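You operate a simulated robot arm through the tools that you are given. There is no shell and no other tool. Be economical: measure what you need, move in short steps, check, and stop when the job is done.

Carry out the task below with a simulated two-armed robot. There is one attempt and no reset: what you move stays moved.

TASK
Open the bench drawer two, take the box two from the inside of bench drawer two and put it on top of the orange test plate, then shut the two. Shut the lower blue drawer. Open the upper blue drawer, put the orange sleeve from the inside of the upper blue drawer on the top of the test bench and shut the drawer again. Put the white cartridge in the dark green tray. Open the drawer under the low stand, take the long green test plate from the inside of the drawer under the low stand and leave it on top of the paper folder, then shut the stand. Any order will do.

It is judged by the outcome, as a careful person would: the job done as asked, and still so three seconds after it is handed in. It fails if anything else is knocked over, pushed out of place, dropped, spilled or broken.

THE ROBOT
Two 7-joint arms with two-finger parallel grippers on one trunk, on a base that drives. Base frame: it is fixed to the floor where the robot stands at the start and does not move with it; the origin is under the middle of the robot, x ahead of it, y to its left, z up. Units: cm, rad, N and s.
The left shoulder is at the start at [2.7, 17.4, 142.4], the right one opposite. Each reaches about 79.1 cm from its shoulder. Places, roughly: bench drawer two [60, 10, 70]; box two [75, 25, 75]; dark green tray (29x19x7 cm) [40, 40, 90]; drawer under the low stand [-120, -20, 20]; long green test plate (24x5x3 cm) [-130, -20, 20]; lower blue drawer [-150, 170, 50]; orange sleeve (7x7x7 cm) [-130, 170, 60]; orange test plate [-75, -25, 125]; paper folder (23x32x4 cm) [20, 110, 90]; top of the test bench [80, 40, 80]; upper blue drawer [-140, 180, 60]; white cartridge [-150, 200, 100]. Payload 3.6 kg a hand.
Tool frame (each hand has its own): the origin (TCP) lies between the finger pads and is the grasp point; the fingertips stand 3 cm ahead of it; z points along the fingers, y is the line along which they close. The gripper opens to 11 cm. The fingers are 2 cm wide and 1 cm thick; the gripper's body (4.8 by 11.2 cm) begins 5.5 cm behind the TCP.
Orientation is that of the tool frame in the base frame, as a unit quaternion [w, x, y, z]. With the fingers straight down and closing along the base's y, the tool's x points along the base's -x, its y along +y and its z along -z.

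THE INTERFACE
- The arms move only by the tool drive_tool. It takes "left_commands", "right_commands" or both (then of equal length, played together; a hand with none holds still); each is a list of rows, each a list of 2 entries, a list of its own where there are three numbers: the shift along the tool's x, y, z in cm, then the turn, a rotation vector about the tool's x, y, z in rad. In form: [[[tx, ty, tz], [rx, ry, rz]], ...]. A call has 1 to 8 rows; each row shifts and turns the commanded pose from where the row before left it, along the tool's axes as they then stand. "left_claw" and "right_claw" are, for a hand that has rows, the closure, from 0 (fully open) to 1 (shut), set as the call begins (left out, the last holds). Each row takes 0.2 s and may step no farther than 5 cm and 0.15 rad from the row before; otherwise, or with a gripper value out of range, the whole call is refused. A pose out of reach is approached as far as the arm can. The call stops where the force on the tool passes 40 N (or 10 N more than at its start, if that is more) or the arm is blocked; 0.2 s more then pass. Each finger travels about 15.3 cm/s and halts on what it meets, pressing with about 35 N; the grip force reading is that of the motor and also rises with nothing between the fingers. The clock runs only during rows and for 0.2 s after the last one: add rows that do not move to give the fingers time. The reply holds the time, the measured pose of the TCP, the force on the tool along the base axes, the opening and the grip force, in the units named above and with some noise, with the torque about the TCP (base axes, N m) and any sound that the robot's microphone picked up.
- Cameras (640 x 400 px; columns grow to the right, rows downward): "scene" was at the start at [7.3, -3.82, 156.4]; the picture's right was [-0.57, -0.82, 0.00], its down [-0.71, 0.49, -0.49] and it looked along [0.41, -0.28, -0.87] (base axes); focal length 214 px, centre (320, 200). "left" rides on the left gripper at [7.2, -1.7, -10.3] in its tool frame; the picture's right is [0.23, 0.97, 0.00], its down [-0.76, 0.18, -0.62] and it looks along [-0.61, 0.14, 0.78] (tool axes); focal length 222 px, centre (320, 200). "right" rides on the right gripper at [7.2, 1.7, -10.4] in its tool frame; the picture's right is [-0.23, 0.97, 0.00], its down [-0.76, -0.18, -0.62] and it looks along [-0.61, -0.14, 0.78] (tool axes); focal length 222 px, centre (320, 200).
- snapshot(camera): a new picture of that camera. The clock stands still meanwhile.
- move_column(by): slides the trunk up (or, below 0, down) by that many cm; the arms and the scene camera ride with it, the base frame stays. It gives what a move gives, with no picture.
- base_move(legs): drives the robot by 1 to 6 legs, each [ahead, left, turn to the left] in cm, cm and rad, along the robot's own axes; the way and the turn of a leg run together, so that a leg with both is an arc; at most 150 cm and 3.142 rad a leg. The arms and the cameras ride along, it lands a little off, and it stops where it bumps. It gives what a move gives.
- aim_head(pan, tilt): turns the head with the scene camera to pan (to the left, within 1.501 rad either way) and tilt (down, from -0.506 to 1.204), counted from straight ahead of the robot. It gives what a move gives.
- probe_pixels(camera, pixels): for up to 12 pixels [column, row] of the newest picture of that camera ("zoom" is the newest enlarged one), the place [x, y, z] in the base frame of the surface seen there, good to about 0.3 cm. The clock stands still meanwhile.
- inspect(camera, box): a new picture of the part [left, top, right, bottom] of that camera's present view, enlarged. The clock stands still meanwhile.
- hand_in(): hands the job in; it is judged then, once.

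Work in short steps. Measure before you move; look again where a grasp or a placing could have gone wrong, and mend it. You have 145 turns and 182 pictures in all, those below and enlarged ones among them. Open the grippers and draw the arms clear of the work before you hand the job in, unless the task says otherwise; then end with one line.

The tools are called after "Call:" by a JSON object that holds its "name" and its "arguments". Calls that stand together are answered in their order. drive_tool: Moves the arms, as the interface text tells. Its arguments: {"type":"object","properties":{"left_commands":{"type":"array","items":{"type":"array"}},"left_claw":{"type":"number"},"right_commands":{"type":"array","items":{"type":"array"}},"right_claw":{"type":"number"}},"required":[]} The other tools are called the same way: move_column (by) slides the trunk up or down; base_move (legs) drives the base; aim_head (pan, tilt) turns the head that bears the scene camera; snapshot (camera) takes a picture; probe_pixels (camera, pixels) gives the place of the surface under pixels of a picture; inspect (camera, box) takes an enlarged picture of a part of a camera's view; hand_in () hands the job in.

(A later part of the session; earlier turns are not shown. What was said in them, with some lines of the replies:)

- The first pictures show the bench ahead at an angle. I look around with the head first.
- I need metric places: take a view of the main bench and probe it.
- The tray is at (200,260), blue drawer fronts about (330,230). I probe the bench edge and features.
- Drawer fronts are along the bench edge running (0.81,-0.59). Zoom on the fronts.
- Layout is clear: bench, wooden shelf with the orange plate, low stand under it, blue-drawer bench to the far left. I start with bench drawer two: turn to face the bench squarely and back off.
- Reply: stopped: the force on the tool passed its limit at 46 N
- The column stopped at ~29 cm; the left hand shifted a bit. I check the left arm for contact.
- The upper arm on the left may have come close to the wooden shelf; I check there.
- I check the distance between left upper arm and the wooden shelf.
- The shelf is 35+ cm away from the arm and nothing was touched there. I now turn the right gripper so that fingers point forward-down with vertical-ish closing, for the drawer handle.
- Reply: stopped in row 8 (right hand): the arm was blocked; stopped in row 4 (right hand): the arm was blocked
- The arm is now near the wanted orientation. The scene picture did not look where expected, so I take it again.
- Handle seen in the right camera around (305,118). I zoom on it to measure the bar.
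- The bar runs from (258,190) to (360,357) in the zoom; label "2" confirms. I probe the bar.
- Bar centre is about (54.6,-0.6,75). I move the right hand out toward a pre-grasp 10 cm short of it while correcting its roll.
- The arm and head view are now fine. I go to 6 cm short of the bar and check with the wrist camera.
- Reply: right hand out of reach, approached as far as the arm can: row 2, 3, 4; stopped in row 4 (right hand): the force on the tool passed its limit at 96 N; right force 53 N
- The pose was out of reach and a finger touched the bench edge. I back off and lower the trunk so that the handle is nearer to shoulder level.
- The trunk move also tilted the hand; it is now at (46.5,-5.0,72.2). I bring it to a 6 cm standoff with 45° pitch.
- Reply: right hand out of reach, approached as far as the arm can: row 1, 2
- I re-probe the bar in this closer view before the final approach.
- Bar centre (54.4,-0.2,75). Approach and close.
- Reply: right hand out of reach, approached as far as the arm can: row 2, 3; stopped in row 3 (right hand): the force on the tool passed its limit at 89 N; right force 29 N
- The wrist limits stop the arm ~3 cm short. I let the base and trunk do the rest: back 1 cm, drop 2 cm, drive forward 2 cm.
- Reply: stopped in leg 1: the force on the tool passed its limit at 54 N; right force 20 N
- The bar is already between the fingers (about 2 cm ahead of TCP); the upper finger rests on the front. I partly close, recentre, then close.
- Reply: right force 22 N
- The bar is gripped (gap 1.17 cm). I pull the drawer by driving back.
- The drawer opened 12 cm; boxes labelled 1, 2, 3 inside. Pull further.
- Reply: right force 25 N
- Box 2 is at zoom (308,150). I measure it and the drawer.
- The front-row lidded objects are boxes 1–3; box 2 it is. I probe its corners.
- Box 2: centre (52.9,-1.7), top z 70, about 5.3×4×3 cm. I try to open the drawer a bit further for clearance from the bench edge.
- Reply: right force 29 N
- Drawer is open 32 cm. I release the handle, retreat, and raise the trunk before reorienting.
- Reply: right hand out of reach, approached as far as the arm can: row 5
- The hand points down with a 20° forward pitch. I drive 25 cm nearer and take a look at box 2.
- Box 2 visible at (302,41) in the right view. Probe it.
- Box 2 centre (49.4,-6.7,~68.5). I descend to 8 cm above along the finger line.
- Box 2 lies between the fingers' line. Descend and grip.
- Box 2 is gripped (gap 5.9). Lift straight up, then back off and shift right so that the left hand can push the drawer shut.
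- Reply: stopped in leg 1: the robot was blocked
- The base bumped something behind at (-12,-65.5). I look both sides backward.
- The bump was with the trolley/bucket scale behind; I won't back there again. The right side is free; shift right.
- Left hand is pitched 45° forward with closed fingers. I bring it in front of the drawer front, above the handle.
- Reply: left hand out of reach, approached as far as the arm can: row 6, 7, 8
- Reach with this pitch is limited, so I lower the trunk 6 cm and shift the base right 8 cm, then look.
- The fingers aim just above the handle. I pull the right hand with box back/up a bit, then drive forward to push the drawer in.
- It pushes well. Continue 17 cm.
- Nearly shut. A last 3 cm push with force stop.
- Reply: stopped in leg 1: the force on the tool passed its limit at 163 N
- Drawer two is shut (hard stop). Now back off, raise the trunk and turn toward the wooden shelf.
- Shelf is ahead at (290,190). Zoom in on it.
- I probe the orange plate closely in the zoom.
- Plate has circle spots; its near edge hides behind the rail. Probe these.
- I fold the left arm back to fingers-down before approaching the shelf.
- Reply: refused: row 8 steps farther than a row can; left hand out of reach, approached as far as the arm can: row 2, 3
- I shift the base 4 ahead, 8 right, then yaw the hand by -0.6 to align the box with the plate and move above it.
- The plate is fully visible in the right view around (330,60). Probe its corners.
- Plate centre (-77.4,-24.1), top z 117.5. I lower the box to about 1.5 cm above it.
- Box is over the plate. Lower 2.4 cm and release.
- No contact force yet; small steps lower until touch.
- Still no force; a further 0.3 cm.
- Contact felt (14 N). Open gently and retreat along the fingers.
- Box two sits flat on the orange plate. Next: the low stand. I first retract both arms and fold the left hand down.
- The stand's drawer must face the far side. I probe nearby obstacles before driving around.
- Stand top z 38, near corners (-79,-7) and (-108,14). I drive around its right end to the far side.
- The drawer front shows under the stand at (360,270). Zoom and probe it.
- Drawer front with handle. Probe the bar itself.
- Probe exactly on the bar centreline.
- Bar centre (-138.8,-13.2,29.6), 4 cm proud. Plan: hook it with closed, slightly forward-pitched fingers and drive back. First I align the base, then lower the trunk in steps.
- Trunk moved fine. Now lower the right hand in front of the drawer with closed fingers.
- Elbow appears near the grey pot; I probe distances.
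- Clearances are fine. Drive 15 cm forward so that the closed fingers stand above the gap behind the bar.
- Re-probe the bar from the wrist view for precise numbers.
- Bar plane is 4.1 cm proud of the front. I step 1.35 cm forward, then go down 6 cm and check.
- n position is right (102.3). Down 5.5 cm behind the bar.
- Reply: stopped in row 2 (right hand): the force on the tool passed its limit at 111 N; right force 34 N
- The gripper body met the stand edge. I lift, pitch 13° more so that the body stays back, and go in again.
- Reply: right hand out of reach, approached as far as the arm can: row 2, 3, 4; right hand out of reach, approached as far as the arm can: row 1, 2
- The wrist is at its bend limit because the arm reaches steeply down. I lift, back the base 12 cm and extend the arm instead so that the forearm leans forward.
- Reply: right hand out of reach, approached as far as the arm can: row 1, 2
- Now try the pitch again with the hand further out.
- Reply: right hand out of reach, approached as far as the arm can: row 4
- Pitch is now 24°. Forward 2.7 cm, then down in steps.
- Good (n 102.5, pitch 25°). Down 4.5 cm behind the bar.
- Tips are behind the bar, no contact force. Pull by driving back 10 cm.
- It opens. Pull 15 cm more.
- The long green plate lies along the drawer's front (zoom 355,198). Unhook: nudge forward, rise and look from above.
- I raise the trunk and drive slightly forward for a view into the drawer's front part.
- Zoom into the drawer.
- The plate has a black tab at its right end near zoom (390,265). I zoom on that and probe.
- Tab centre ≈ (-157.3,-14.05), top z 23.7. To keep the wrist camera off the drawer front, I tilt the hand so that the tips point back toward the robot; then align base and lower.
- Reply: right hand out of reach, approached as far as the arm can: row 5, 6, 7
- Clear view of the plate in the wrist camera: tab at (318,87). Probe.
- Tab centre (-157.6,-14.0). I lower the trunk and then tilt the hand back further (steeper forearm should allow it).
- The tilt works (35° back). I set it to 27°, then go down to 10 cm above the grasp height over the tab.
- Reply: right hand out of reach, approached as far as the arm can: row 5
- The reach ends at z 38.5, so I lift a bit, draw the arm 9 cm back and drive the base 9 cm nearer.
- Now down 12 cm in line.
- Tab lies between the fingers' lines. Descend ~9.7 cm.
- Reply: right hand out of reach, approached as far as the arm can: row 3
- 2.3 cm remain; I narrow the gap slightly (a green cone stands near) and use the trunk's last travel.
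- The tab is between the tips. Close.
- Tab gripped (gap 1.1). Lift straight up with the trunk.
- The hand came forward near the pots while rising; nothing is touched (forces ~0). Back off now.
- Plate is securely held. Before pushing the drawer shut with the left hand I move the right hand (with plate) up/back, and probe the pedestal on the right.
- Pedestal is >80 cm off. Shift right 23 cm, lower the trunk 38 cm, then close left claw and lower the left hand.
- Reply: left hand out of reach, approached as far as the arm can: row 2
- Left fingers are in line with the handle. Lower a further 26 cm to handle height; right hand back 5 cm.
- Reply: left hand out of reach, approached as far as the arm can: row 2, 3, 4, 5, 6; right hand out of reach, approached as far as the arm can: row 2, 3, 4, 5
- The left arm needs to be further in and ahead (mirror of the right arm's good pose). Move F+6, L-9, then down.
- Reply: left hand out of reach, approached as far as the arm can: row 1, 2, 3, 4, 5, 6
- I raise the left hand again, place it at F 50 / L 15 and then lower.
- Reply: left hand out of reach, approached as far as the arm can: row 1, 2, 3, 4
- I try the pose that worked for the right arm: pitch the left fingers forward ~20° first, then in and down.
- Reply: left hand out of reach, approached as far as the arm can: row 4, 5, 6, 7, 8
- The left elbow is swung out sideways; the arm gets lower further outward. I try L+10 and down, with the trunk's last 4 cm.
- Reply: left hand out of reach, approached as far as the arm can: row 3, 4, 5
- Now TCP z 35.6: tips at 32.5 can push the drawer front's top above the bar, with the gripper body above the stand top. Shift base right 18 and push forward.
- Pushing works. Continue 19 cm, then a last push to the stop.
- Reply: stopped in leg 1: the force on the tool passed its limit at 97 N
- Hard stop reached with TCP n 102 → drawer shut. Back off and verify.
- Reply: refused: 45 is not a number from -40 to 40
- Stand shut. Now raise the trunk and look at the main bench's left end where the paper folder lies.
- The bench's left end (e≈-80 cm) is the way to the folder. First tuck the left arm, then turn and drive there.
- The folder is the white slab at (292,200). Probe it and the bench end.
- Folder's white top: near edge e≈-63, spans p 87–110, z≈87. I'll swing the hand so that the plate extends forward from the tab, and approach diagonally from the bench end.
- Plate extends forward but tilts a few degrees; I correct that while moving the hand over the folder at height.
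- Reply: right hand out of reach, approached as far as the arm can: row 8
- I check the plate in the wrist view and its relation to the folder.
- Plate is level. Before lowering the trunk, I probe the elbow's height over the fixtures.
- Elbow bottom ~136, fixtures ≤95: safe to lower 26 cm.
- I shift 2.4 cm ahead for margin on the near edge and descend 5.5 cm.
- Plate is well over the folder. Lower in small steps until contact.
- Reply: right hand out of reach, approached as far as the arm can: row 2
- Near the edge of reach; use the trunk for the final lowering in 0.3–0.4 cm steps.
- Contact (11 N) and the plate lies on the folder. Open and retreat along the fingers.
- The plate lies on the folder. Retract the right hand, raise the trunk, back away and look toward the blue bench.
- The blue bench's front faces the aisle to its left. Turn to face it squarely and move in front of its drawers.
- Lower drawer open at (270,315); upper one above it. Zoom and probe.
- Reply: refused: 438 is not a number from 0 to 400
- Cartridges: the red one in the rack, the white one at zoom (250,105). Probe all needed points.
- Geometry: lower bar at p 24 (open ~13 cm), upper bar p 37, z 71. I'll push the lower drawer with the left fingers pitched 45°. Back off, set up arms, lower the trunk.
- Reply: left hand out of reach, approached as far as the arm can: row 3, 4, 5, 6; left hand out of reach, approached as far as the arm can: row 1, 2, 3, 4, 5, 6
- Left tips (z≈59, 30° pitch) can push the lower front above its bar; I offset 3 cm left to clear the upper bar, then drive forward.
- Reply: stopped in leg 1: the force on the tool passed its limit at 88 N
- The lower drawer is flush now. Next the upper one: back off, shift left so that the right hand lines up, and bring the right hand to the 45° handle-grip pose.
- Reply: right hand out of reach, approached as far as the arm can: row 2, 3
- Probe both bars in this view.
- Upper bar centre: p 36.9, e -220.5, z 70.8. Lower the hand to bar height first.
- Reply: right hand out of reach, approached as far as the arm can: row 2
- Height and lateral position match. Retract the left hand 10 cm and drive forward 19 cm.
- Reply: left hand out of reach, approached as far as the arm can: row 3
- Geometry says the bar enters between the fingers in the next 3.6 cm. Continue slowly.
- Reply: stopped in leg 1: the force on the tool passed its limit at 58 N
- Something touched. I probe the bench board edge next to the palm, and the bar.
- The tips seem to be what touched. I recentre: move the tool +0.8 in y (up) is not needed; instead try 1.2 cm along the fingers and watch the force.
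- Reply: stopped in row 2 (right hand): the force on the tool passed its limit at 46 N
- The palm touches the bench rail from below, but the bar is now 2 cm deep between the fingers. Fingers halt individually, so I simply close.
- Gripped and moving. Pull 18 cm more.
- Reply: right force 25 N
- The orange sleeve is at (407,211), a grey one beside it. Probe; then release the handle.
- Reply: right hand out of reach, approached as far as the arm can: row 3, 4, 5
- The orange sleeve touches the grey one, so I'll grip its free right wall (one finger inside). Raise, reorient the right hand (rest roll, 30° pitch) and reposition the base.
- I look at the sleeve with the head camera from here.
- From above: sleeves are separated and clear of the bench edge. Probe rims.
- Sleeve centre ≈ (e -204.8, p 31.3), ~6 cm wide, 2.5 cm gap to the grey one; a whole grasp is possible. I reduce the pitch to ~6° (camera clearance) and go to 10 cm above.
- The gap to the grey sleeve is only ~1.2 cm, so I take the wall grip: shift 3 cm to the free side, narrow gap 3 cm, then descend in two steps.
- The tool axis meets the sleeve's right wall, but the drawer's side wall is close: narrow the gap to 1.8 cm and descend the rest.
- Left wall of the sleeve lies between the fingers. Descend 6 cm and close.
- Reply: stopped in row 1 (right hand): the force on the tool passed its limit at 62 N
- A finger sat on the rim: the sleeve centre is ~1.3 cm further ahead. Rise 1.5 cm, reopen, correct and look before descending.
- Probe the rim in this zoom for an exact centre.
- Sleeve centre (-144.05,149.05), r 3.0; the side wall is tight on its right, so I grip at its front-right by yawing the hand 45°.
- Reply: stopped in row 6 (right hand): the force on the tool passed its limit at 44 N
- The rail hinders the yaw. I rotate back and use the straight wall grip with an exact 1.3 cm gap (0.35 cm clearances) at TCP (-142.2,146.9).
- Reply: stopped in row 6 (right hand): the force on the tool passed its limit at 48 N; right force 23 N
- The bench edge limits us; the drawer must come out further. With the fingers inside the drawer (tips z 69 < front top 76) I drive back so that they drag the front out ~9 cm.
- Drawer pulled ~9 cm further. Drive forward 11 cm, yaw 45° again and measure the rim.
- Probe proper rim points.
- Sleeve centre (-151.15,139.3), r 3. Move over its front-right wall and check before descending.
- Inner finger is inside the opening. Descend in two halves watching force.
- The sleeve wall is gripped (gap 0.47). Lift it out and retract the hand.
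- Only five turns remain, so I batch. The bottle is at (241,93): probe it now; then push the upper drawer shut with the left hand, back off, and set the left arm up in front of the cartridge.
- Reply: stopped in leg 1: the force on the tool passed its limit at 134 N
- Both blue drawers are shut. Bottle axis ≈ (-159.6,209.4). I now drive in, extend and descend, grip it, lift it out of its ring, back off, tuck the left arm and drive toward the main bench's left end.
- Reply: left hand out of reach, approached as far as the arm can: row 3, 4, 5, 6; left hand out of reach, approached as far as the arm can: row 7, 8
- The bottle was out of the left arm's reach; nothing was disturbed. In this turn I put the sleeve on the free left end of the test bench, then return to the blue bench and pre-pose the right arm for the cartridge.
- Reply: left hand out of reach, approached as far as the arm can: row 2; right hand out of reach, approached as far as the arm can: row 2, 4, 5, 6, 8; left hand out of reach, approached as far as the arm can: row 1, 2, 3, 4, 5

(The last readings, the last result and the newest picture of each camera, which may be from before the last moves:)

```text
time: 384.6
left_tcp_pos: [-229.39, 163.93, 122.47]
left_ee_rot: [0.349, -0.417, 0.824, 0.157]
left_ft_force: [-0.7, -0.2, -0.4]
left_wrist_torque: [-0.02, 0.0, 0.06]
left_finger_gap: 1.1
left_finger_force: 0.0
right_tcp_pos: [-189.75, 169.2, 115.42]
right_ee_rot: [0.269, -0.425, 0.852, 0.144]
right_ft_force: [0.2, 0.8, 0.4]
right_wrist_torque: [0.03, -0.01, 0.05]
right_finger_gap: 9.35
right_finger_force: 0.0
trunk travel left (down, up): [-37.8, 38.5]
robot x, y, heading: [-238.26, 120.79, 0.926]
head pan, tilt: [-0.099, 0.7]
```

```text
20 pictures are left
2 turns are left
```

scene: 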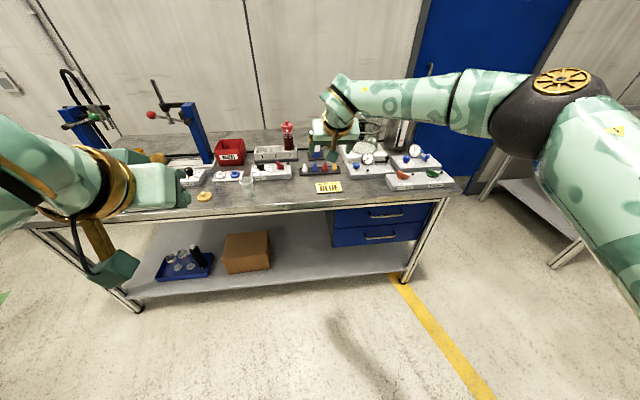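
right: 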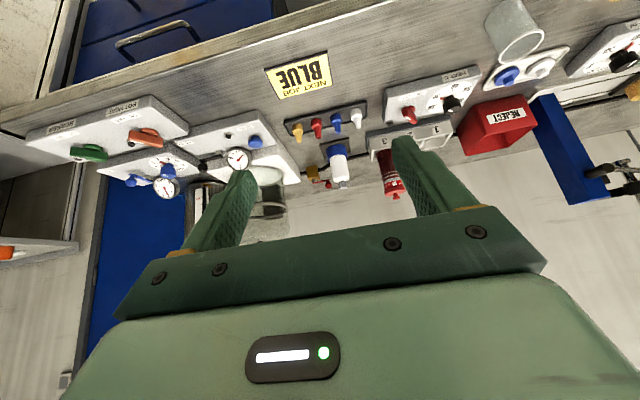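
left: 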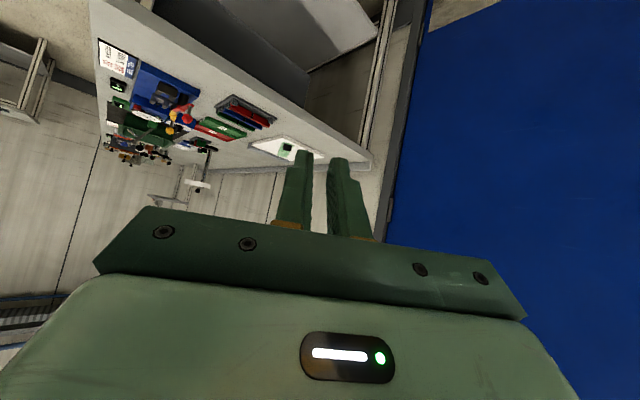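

The sleeve stands on the test bench. Now the right hand is aligned with the bottle (49 cm ahead, 0 cm lateral): drive in, lower by trunk, grip, lift, and carry it to the dark green tray.

Call:
{"name": "drive_tool", "arguments": {"right_commands": [[[0, 0, 0], [0, 0, 0]], [[0, 0, 0], [0, 0, 0]], [[0, 0, 0], [0, 0, 0]]], "left_commands": [[[-2.8, 0, -2.8], [0, 0, 0]], [[-2.8, 0, -2.8], [0, 0, 0]], [[-2.8, 0, -2.8], [0, 0, 0]]], "right_claw": 0.36}}

Call:
{"name": "base_move", "arguments": {"legs": [[49.2, 0, 0]]}}

Call:
{"name": "move_column", "arguments": {"by": -19.8}}

Call:
{"name": "snapshot", "arguments": {"camera": "right"}}

Call:
{"name": "drive_tool", "arguments": {"right_commands": [[[0, 0, 0], [0, 0, 0]], [[0, 0, 0], [0, 0, 0]], [[0, 0, 0], [0, 0, 0]], [[0, 0, 0], [0, 0, 0]]], "right_claw": 1.0}}

Call:
{"name": "move_column", "arguments": {"by": 30}}

Call:
{"name": "base_move", "arguments": {"legs": [[-49.2, 0, 0], [0, 0, -0.926]]}}

Call:
{"name": "base_move", "arguments": {"legs": [[60, -35, 0], [58, 10, 0], [30, -35, 0], [41, -35, 0], [37, -33.5, 0], [0, 0, 0.926]]}}

Call:
{"name": "aim_head", "arguments": {"pan": -0.05, "tilt": 0.8}}

Call:
{"name": "snapshot", "arguments": {"camera": "scene"}}

Call:
{"name": "snapshot", "arguments": {"camera": "right"}}

Call:
{"name": "probe_pixels", "arguments": {"camera": "scene", "pixels": [[200, 150], [240, 150], [280, 150], [320, 150], [200, 180], [240, 180], [280, 180], [320, 180], [240, 120], [280, 120], [320, 120], [360, 150]]}}

```text
time: 385.4
left_tcp_pos: [-229.83, 164.02, 134.42]
left_ee_rot: [0.348, -0.417, 0.825, 0.156]
left_ft_force: [-0.4, 0.2, 0.1]
left_wrist_torque: [-0.03, -0.02, 0.02]
left_finger_gap: 1.1
left_finger_force: 0.0
right_tcp_pos: [-189.73, 169.04, 115.51]
right_ee_rot: [0.269, -0.425, 0.852, 0.144]
right_ft_force: [-0.8, 0.4, -0.3]
right_wrist_torque: [0.01, 0.01, 0.05]
right_finger_gap: 7.01
right_finger_force: 0.1
trunk travel left (down, up): [-37.8, 38.5]
robot x, y, heading: [-238.35, 120.03, 0.923]
head pan, tilt: [-0.099, 0.7]
```

```text
time: 388.4
left_tcp_pos: [-199.72, 204.01, 134.22]
left_ee_rot: [0.348, -0.417, 0.825, 0.156]
left_ft_force: [0.4, 0.1, 0.1]
left_wrist_torque: [-0.04, 0.02, -0.02]
left_finger_gap: 1.1
left_finger_force: 0.0
right_tcp_pos: [-159.6, 208.99, 115.5]
right_ee_rot: [0.27, -0.425, 0.852, 0.144]
right_ft_force: [0.1, -0.7, -0.3]
right_wrist_torque: [0.01, 0.0, 0.03]
right_finger_gap: 7.03
right_finger_force: 0.0
trunk travel left (down, up): [-37.8, 38.5]
robot x, y, heading: [-208.72, 159.77, 0.924]
head pan, tilt: [-0.099, 0.7]
```

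```text
time: 390.5
left_tcp_pos: [-199.7, 203.86, 114.61]
left_ee_rot: [0.348, -0.418, 0.824, 0.157]
left_ft_force: [0.4, -0.6, 0.8]
left_wrist_torque: [0.01, 0.03, -0.01]
left_finger_gap: 1.09
left_finger_force: 0.0
right_tcp_pos: [-159.57, 208.9, 95.88]
right_ee_rot: [0.27, -0.425, 0.852, 0.144]
right_ft_force: [0.0, 1.0, -0.4]
right_wrist_torque: [0.02, 0.03, -0.02]
right_finger_gap: 7.03
right_finger_force: 0.0
trunk travel left (down, up): [-18.0, 58.3]
robot x, y, heading: [-208.57, 160.49, 0.924]
head pan, tilt: [-0.099, 0.7]
```

```text
19 pictures are left
```

right: 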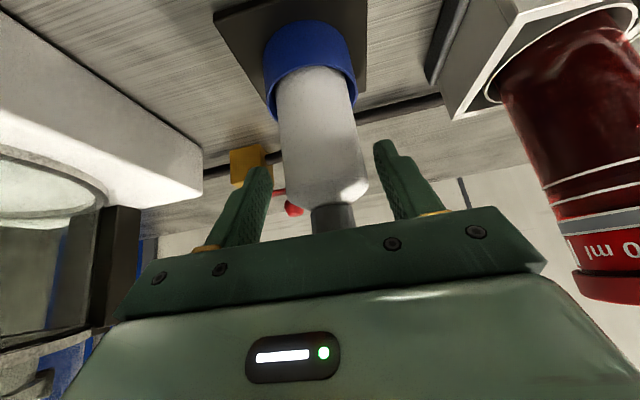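

```text
time: 391.5
left_tcp_pos: [-199.75, 203.85, 114.49]
left_ee_rot: [0.349, -0.417, 0.825, 0.157]
left_ft_force: [-0.5, -0.2, 0.3]
left_wrist_torque: [0.01, -0.01, -0.01]
left_finger_gap: 1.12
left_finger_force: 0.1
right_tcp_pos: [-159.55, 208.91, 95.89]
right_ee_rot: [0.271, -0.424, 0.852, 0.145]
right_ft_force: [0.5, -0.2, 6.5]
right_wrist_torque: [-0.09, -0.23, 0.01]
right_finger_gap: 4.95
right_finger_force: 34.5
trunk travel left (down, up): [-18.0, 58.3]
robot x, y, heading: [-208.18, 160.05, 0.924]
head pan, tilt: [-0.099, 0.7]
```

```text
time: 394.5
left_tcp_pos: [-199.62, 203.96, 144.45]
left_ee_rot: [0.348, -0.418, 0.824, 0.158]
left_ft_force: [-0.1, 0.0, -0.2]
left_wrist_torque: [0.01, -0.01, -0.01]
left_finger_gap: 1.11
left_finger_force: 0.1
right_tcp_pos: [-159.56, 209.03, 125.61]
right_ee_rot: [0.27, -0.426, 0.851, 0.145]
right_ft_force: [-0.1, -0.6, -1.7]
right_wrist_torque: [0.0, -0.02, 0.0]
right_finger_gap: 4.93
right_finger_force: 35.0
trunk travel left (down, up): [-48.0, 28.3]
robot x, y, heading: [-208.41, 160.12, 0.923]
head pan, tilt: [-0.099, 0.7]
```

```text
time: 399.8
left_tcp_pos: [-197.72, 140.0, 144.49]
left_ee_rot: [0.381, -0.003, 0.924, -0.016]
left_ft_force: [-0.2, 0.4, 0.5]
left_wrist_torque: [-0.03, 0.0, 0.0]
left_finger_gap: 1.1
left_finger_force: 0.0
right_tcp_pos: [-169.68, 110.95, 125.73]
right_ee_rot: [0.305, 0.002, 0.952, 0.008]
right_ft_force: [0.1, -0.7, -2.3]
right_wrist_torque: [0.02, 0.03, 0.01]
right_finger_gap: 4.94
right_finger_force: 34.7
trunk travel left (down, up): [-48.0, 28.3]
robot x, y, heading: [-238.59, 120.61, -0.011]
head pan, tilt: [-0.099, 0.7]
```

```text
time: 416.6
left_tcp_pos: [-2.73, 37.23, 144.53]
left_ee_rot: [0.346, -0.43, 0.818, 0.162]
left_ft_force: [-0.3, 1.0, 0.1]
left_wrist_torque: [-0.01, -0.02, 0.02]
left_finger_gap: 1.08
left_finger_force: 0.0
right_tcp_pos: [37.15, 43.38, 125.65]
right_ee_rot: [0.267, -0.438, 0.845, 0.149]
right_ft_force: [-0.5, -0.4, -2.9]
right_wrist_torque: [0.01, 0.01, 0.03]
right_finger_gap: 4.92
right_finger_force: 34.9
trunk travel left (down, up): [-48.0, 28.3]
robot x, y, heading: [-9.73, -6.57, 0.955]
head pan, tilt: [-0.099, 0.7]
```

```text
time: 417.3
left_tcp_pos: [-2.87, 37.28, 144.47]
left_ee_rot: [0.346, -0.43, 0.818, 0.162]
left_ft_force: [0.9, -0.1, 0.4]
left_wrist_torque: [-0.01, -0.03, -0.04]
left_finger_gap: 1.08
left_finger_force: 0.0
right_tcp_pos: [37.17, 43.36, 125.66]
right_ee_rot: [0.267, -0.438, 0.845, 0.148]
right_ft_force: [0.1, 0.2, -2.8]
right_wrist_torque: [-0.01, 0.0, -0.02]
right_finger_gap: 4.92
right_finger_force: 35.5
trunk travel left (down, up): [-48.0, 28.3]
robot x, y, heading: [-10.1, -7.23, 0.953]
head pan, tilt: [-0.051, 0.799]
```

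```text
18 pictures are left
```

scene: 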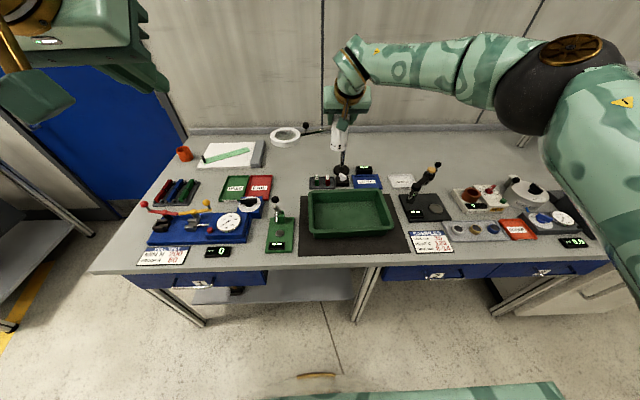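

```text
17 pictures are left
```

right: 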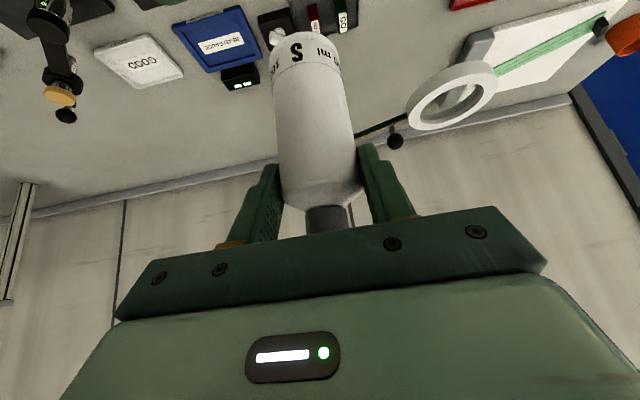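

```text
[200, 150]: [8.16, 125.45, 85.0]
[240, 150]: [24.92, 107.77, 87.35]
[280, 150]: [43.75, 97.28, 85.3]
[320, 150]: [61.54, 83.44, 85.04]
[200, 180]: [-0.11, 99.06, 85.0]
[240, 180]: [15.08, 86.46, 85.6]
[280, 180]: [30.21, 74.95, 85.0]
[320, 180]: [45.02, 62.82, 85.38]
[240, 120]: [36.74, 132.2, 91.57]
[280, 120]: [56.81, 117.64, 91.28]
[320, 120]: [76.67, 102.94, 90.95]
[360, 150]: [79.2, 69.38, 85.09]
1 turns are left
```

The cartridge is held over the tray. I centre it over the tray, lower with the trunk to contact, release, rise straight up, back off, open both grippers and hand in.

Call:
{"name": "base_move", "arguments": {"legs": [[-2, -4.7, 0]]}}

Call:
{"name": "move_column", "arguments": {"by": -24}}

Call:
{"name": "move_column", "arguments": {"by": -4}}

Call:
{"name": "move_column", "arguments": {"by": -1}}

Call:
{"name": "move_column", "arguments": {"by": -0.5}}

Call:
{"name": "move_column", "arguments": {"by": -0.5}}

Call:
{"name": "move_column", "arguments": {"by": -0.5}}

Call:
{"name": "drive_tool", "arguments": {"right_commands": [[[0, 0, 0], [0, 0, 0]], [[0, 0, 0], [0, 0, 0]], [[0, 0, 0], [0, 0, 0]], [[0, 0, 0], [0, 0, 0]]], "right_claw": 0.3}}

Call:
{"name": "move_column", "arguments": {"by": 26}}

Call:
{"name": "base_move", "arguments": {"legs": [[-15, 5, 0]]}}

Call:
{"name": "drive_tool", "arguments": {"left_commands": [[[0, 0, 0], [0, 0, 0]], [[0, 0, 0], [0, 0, 0]], [[0, 0, 0], [0, 0, 0]]], "left_claw": 0.0, "right_commands": [[[0, 0, 0], [0, 0, 0]], [[0, 0, 0], [0, 0, 0]], [[0, 0, 0], [0, 0, 0]]], "right_claw": 0.0}}

Call:
{"name": "hand_in", "arguments": {}}

```text
time: 418.2
left_tcp_pos: [-0.24, 32.97, 144.49]
left_ee_rot: [0.345, -0.431, 0.818, 0.163]
left_ft_force: [0.8, -0.1, -0.4]
left_wrist_torque: [0.01, -0.02, 0.03]
left_finger_gap: 1.11
left_finger_force: 0.2
right_tcp_pos: [39.75, 39.11, 125.6]
right_ee_rot: [0.268, -0.438, 0.845, 0.149]
right_ft_force: [-0.3, -0.6, -1.8]
right_wrist_torque: [-0.04, 0.02, -0.02]
right_finger_gap: 4.97
right_finger_force: 35.6
trunk travel left (down, up): [-48.0, 28.3]
robot x, y, heading: [-7.51, -10.83, 0.95]
head pan, tilt: [-0.051, 0.799]
```

```text
time: 420.8
left_tcp_pos: [-0.2, 32.85, 120.55]
left_ee_rot: [0.345, -0.43, 0.818, 0.163]
left_ft_force: [0.3, -0.2, 0.3]
left_wrist_torque: [0.0, -0.01, -0.06]
left_finger_gap: 1.08
left_finger_force: 0.1
right_tcp_pos: [39.6, 39.03, 101.7]
right_ee_rot: [0.268, -0.437, 0.845, 0.149]
right_ft_force: [0.1, -0.4, -0.8]
right_wrist_torque: [-0.03, -0.01, -0.01]
right_finger_gap: 4.96
right_finger_force: 35.7
trunk travel left (down, up): [-24.0, 52.3]
robot x, y, heading: [-7.45, -11.54, 0.956]
head pan, tilt: [-0.051, 0.799]
```

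```text
time: 421.6
left_tcp_pos: [-0.18, 32.83, 116.57]
left_ee_rot: [0.346, -0.431, 0.818, 0.163]
left_ft_force: [0.5, -0.2, 0.7]
left_wrist_torque: [-0.02, 0.02, -0.01]
left_finger_gap: 1.13
left_finger_force: 0.1
right_tcp_pos: [39.7, 39.09, 97.74]
right_ee_rot: [0.268, -0.437, 0.845, 0.149]
right_ft_force: [-0.1, 0.2, -1.3]
right_wrist_torque: [0.01, 0.02, -0.01]
right_finger_gap: 4.93
right_finger_force: 35.2
trunk travel left (down, up): [-20.0, 56.3]
robot x, y, heading: [-8.03, -10.95, 0.949]
head pan, tilt: [-0.051, 0.799]
```

```text
time: 422.2
left_tcp_pos: [-0.27, 32.84, 115.5]
left_ee_rot: [0.346, -0.43, 0.818, 0.163]
left_ft_force: [-0.1, -0.7, -0.3]
left_wrist_torque: [0.06, 0.0, 0.02]
left_finger_gap: 1.1
left_finger_force: 0.0
right_tcp_pos: [39.7, 39.12, 96.79]
right_ee_rot: [0.268, -0.437, 0.846, 0.149]
right_ft_force: [-0.7, 0.6, -2.3]
right_wrist_torque: [-0.01, 0.03, -0.02]
right_finger_gap: 4.94
right_finger_force: 35.1
trunk travel left (down, up): [-19.0, 57.3]
robot x, y, heading: [-7.67, -11.63, 0.957]
head pan, tilt: [-0.051, 0.799]
```

```text
time: 422.7
left_tcp_pos: [-0.17, 32.89, 114.98]
left_ee_rot: [0.345, -0.43, 0.818, 0.162]
left_ft_force: [0.3, -0.1, 1.2]
left_wrist_torque: [-0.03, 0.03, 0.06]
left_finger_gap: 1.11
left_finger_force: 0.2
right_tcp_pos: [39.79, 39.13, 96.31]
right_ee_rot: [0.267, -0.438, 0.845, 0.149]
right_ft_force: [-0.4, 0.0, -2.1]
right_wrist_torque: [-0.03, 0.0, -0.01]
right_finger_gap: 4.94
right_finger_force: 34.8
trunk travel left (down, up): [-18.5, 57.8]
robot x, y, heading: [-7.12, -11.05, 0.953]
head pan, tilt: [-0.051, 0.799]
```

```text
time: 423.2
left_tcp_pos: [-0.21, 32.95, 114.51]
left_ee_rot: [0.345, -0.43, 0.818, 0.162]
left_ft_force: [-0.4, 0.5, -0.5]
left_wrist_torque: [-0.01, -0.02, -0.01]
left_finger_gap: 1.1
left_finger_force: 0.0
right_tcp_pos: [39.77, 39.29, 95.8]
right_ee_rot: [0.268, -0.439, 0.845, 0.15]
right_ft_force: [1.8, 1.9, 5.4]
right_wrist_torque: [0.16, -0.27, 0.09]
right_finger_gap: 4.94
right_finger_force: 35.2
trunk travel left (down, up): [-18.0, 58.3]
robot x, y, heading: [-7.33, -11.19, 0.957]
head pan, tilt: [-0.051, 0.799]
```

```text
time: 423.8
left_tcp_pos: [-0.4, 32.68, 114.21]
left_ee_rot: [0.346, -0.431, 0.817, 0.163]
left_ft_force: [0.0, 0.1, 0.7]
left_wrist_torque: [-0.04, 0.02, -0.02]
left_finger_gap: 1.11
left_finger_force: 0.1
right_tcp_pos: [39.68, 39.12, 95.71]
right_ee_rot: [0.271, -0.437, 0.844, 0.151]
right_ft_force: [3.3, 4.3, 30.0]
right_wrist_torque: [-0.03, -0.76, 0.04]
right_finger_gap: 4.95
right_finger_force: 35.1
trunk travel left (down, up): [-17.5, 58.8]
robot x, y, heading: [-7.44, -10.58, 0.954]
head pan, tilt: [-0.051, 0.799]
```

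```text
time: 424.8
left_tcp_pos: [-0.06, 32.96, 114.07]
left_ee_rot: [0.346, -0.429, 0.819, 0.161]
left_ft_force: [0.2, 0.1, 0.1]
left_wrist_torque: [0.01, -0.01, 0.0]
left_finger_gap: 1.07
left_finger_force: 0.1
right_tcp_pos: [39.71, 39.04, 95.2]
right_ee_rot: [0.268, -0.437, 0.846, 0.149]
right_ft_force: [-0.5, 0.3, 0.2]
right_wrist_torque: [0.0, 0.03, 0.03]
right_finger_gap: 7.68
right_finger_force: 0.1
trunk travel left (down, up): [-17.5, 58.8]
robot x, y, heading: [-7.53, -11.26, 0.953]
head pan, tilt: [-0.051, 0.799]
```

```text
time: 427.4
left_tcp_pos: [-0.12, 32.96, 139.91]
left_ee_rot: [0.346, -0.429, 0.818, 0.162]
left_ft_force: [-0.9, -0.1, 0.0]
left_wrist_torque: [0.0, 0.02, -0.02]
left_finger_gap: 1.1
left_finger_force: 0.1
right_tcp_pos: [39.73, 39.14, 121.18]
right_ee_rot: [0.267, -0.438, 0.845, 0.149]
right_ft_force: [0.1, -0.3, 1.2]
right_wrist_torque: [-0.02, 0.01, -0.02]
right_finger_gap: 7.69
right_finger_force: 0.1
trunk travel left (down, up): [-43.5, 32.8]
robot x, y, heading: [-7.64, -11.26, 0.955]
head pan, tilt: [-0.051, 0.799]
```

```text
time: 428.9
left_tcp_pos: [-13.0, 23.5, 139.94]
left_ee_rot: [0.346, -0.43, 0.819, 0.162]
left_ft_force: [0.8, -0.3, 0.4]
left_wrist_torque: [-0.01, 0.02, -0.06]
left_finger_gap: 1.09
left_finger_force: 0.0
right_tcp_pos: [26.79, 29.8, 121.17]
right_ee_rot: [0.268, -0.438, 0.845, 0.149]
right_ft_force: [-0.3, -0.8, 0.0]
right_wrist_torque: [-0.01, -0.02, 0.01]
right_finger_gap: 7.69
right_finger_force: 0.1
trunk travel left (down, up): [-43.5, 32.8]
robot x, y, heading: [-20.28, -20.54, 0.952]
head pan, tilt: [-0.051, 0.799]
```

```text
time: 429.7
left_tcp_pos: [-13.07, 23.53, 139.93]
left_ee_rot: [0.346, -0.429, 0.818, 0.161]
left_ft_force: [-0.3, -0.5, -0.5]
left_wrist_torque: [-0.02, 0.01, 0.01]
left_finger_gap: 11.01
left_finger_force: 0.1
right_tcp_pos: [26.96, 29.69, 121.19]
right_ee_rot: [0.267, -0.437, 0.846, 0.148]
right_ft_force: [0.2, 0.1, 0.1]
right_wrist_torque: [0.01, 0.02, -0.02]
right_finger_gap: 11.0
right_finger_force: 0.0
trunk travel left (down, up): [-43.5, 32.8]
robot x, y, heading: [-20.43, -20.66, 0.947]
head pan, tilt: [-0.051, 0.799]
```

```text
The job is handed in.
```

All five parts of the job were carried out and handed in, but I did not photograph the white cartridge after releasing it into the dark green tray; I went by touch, and a base bump against the bucket trolley early on was also never checked for having moved it.
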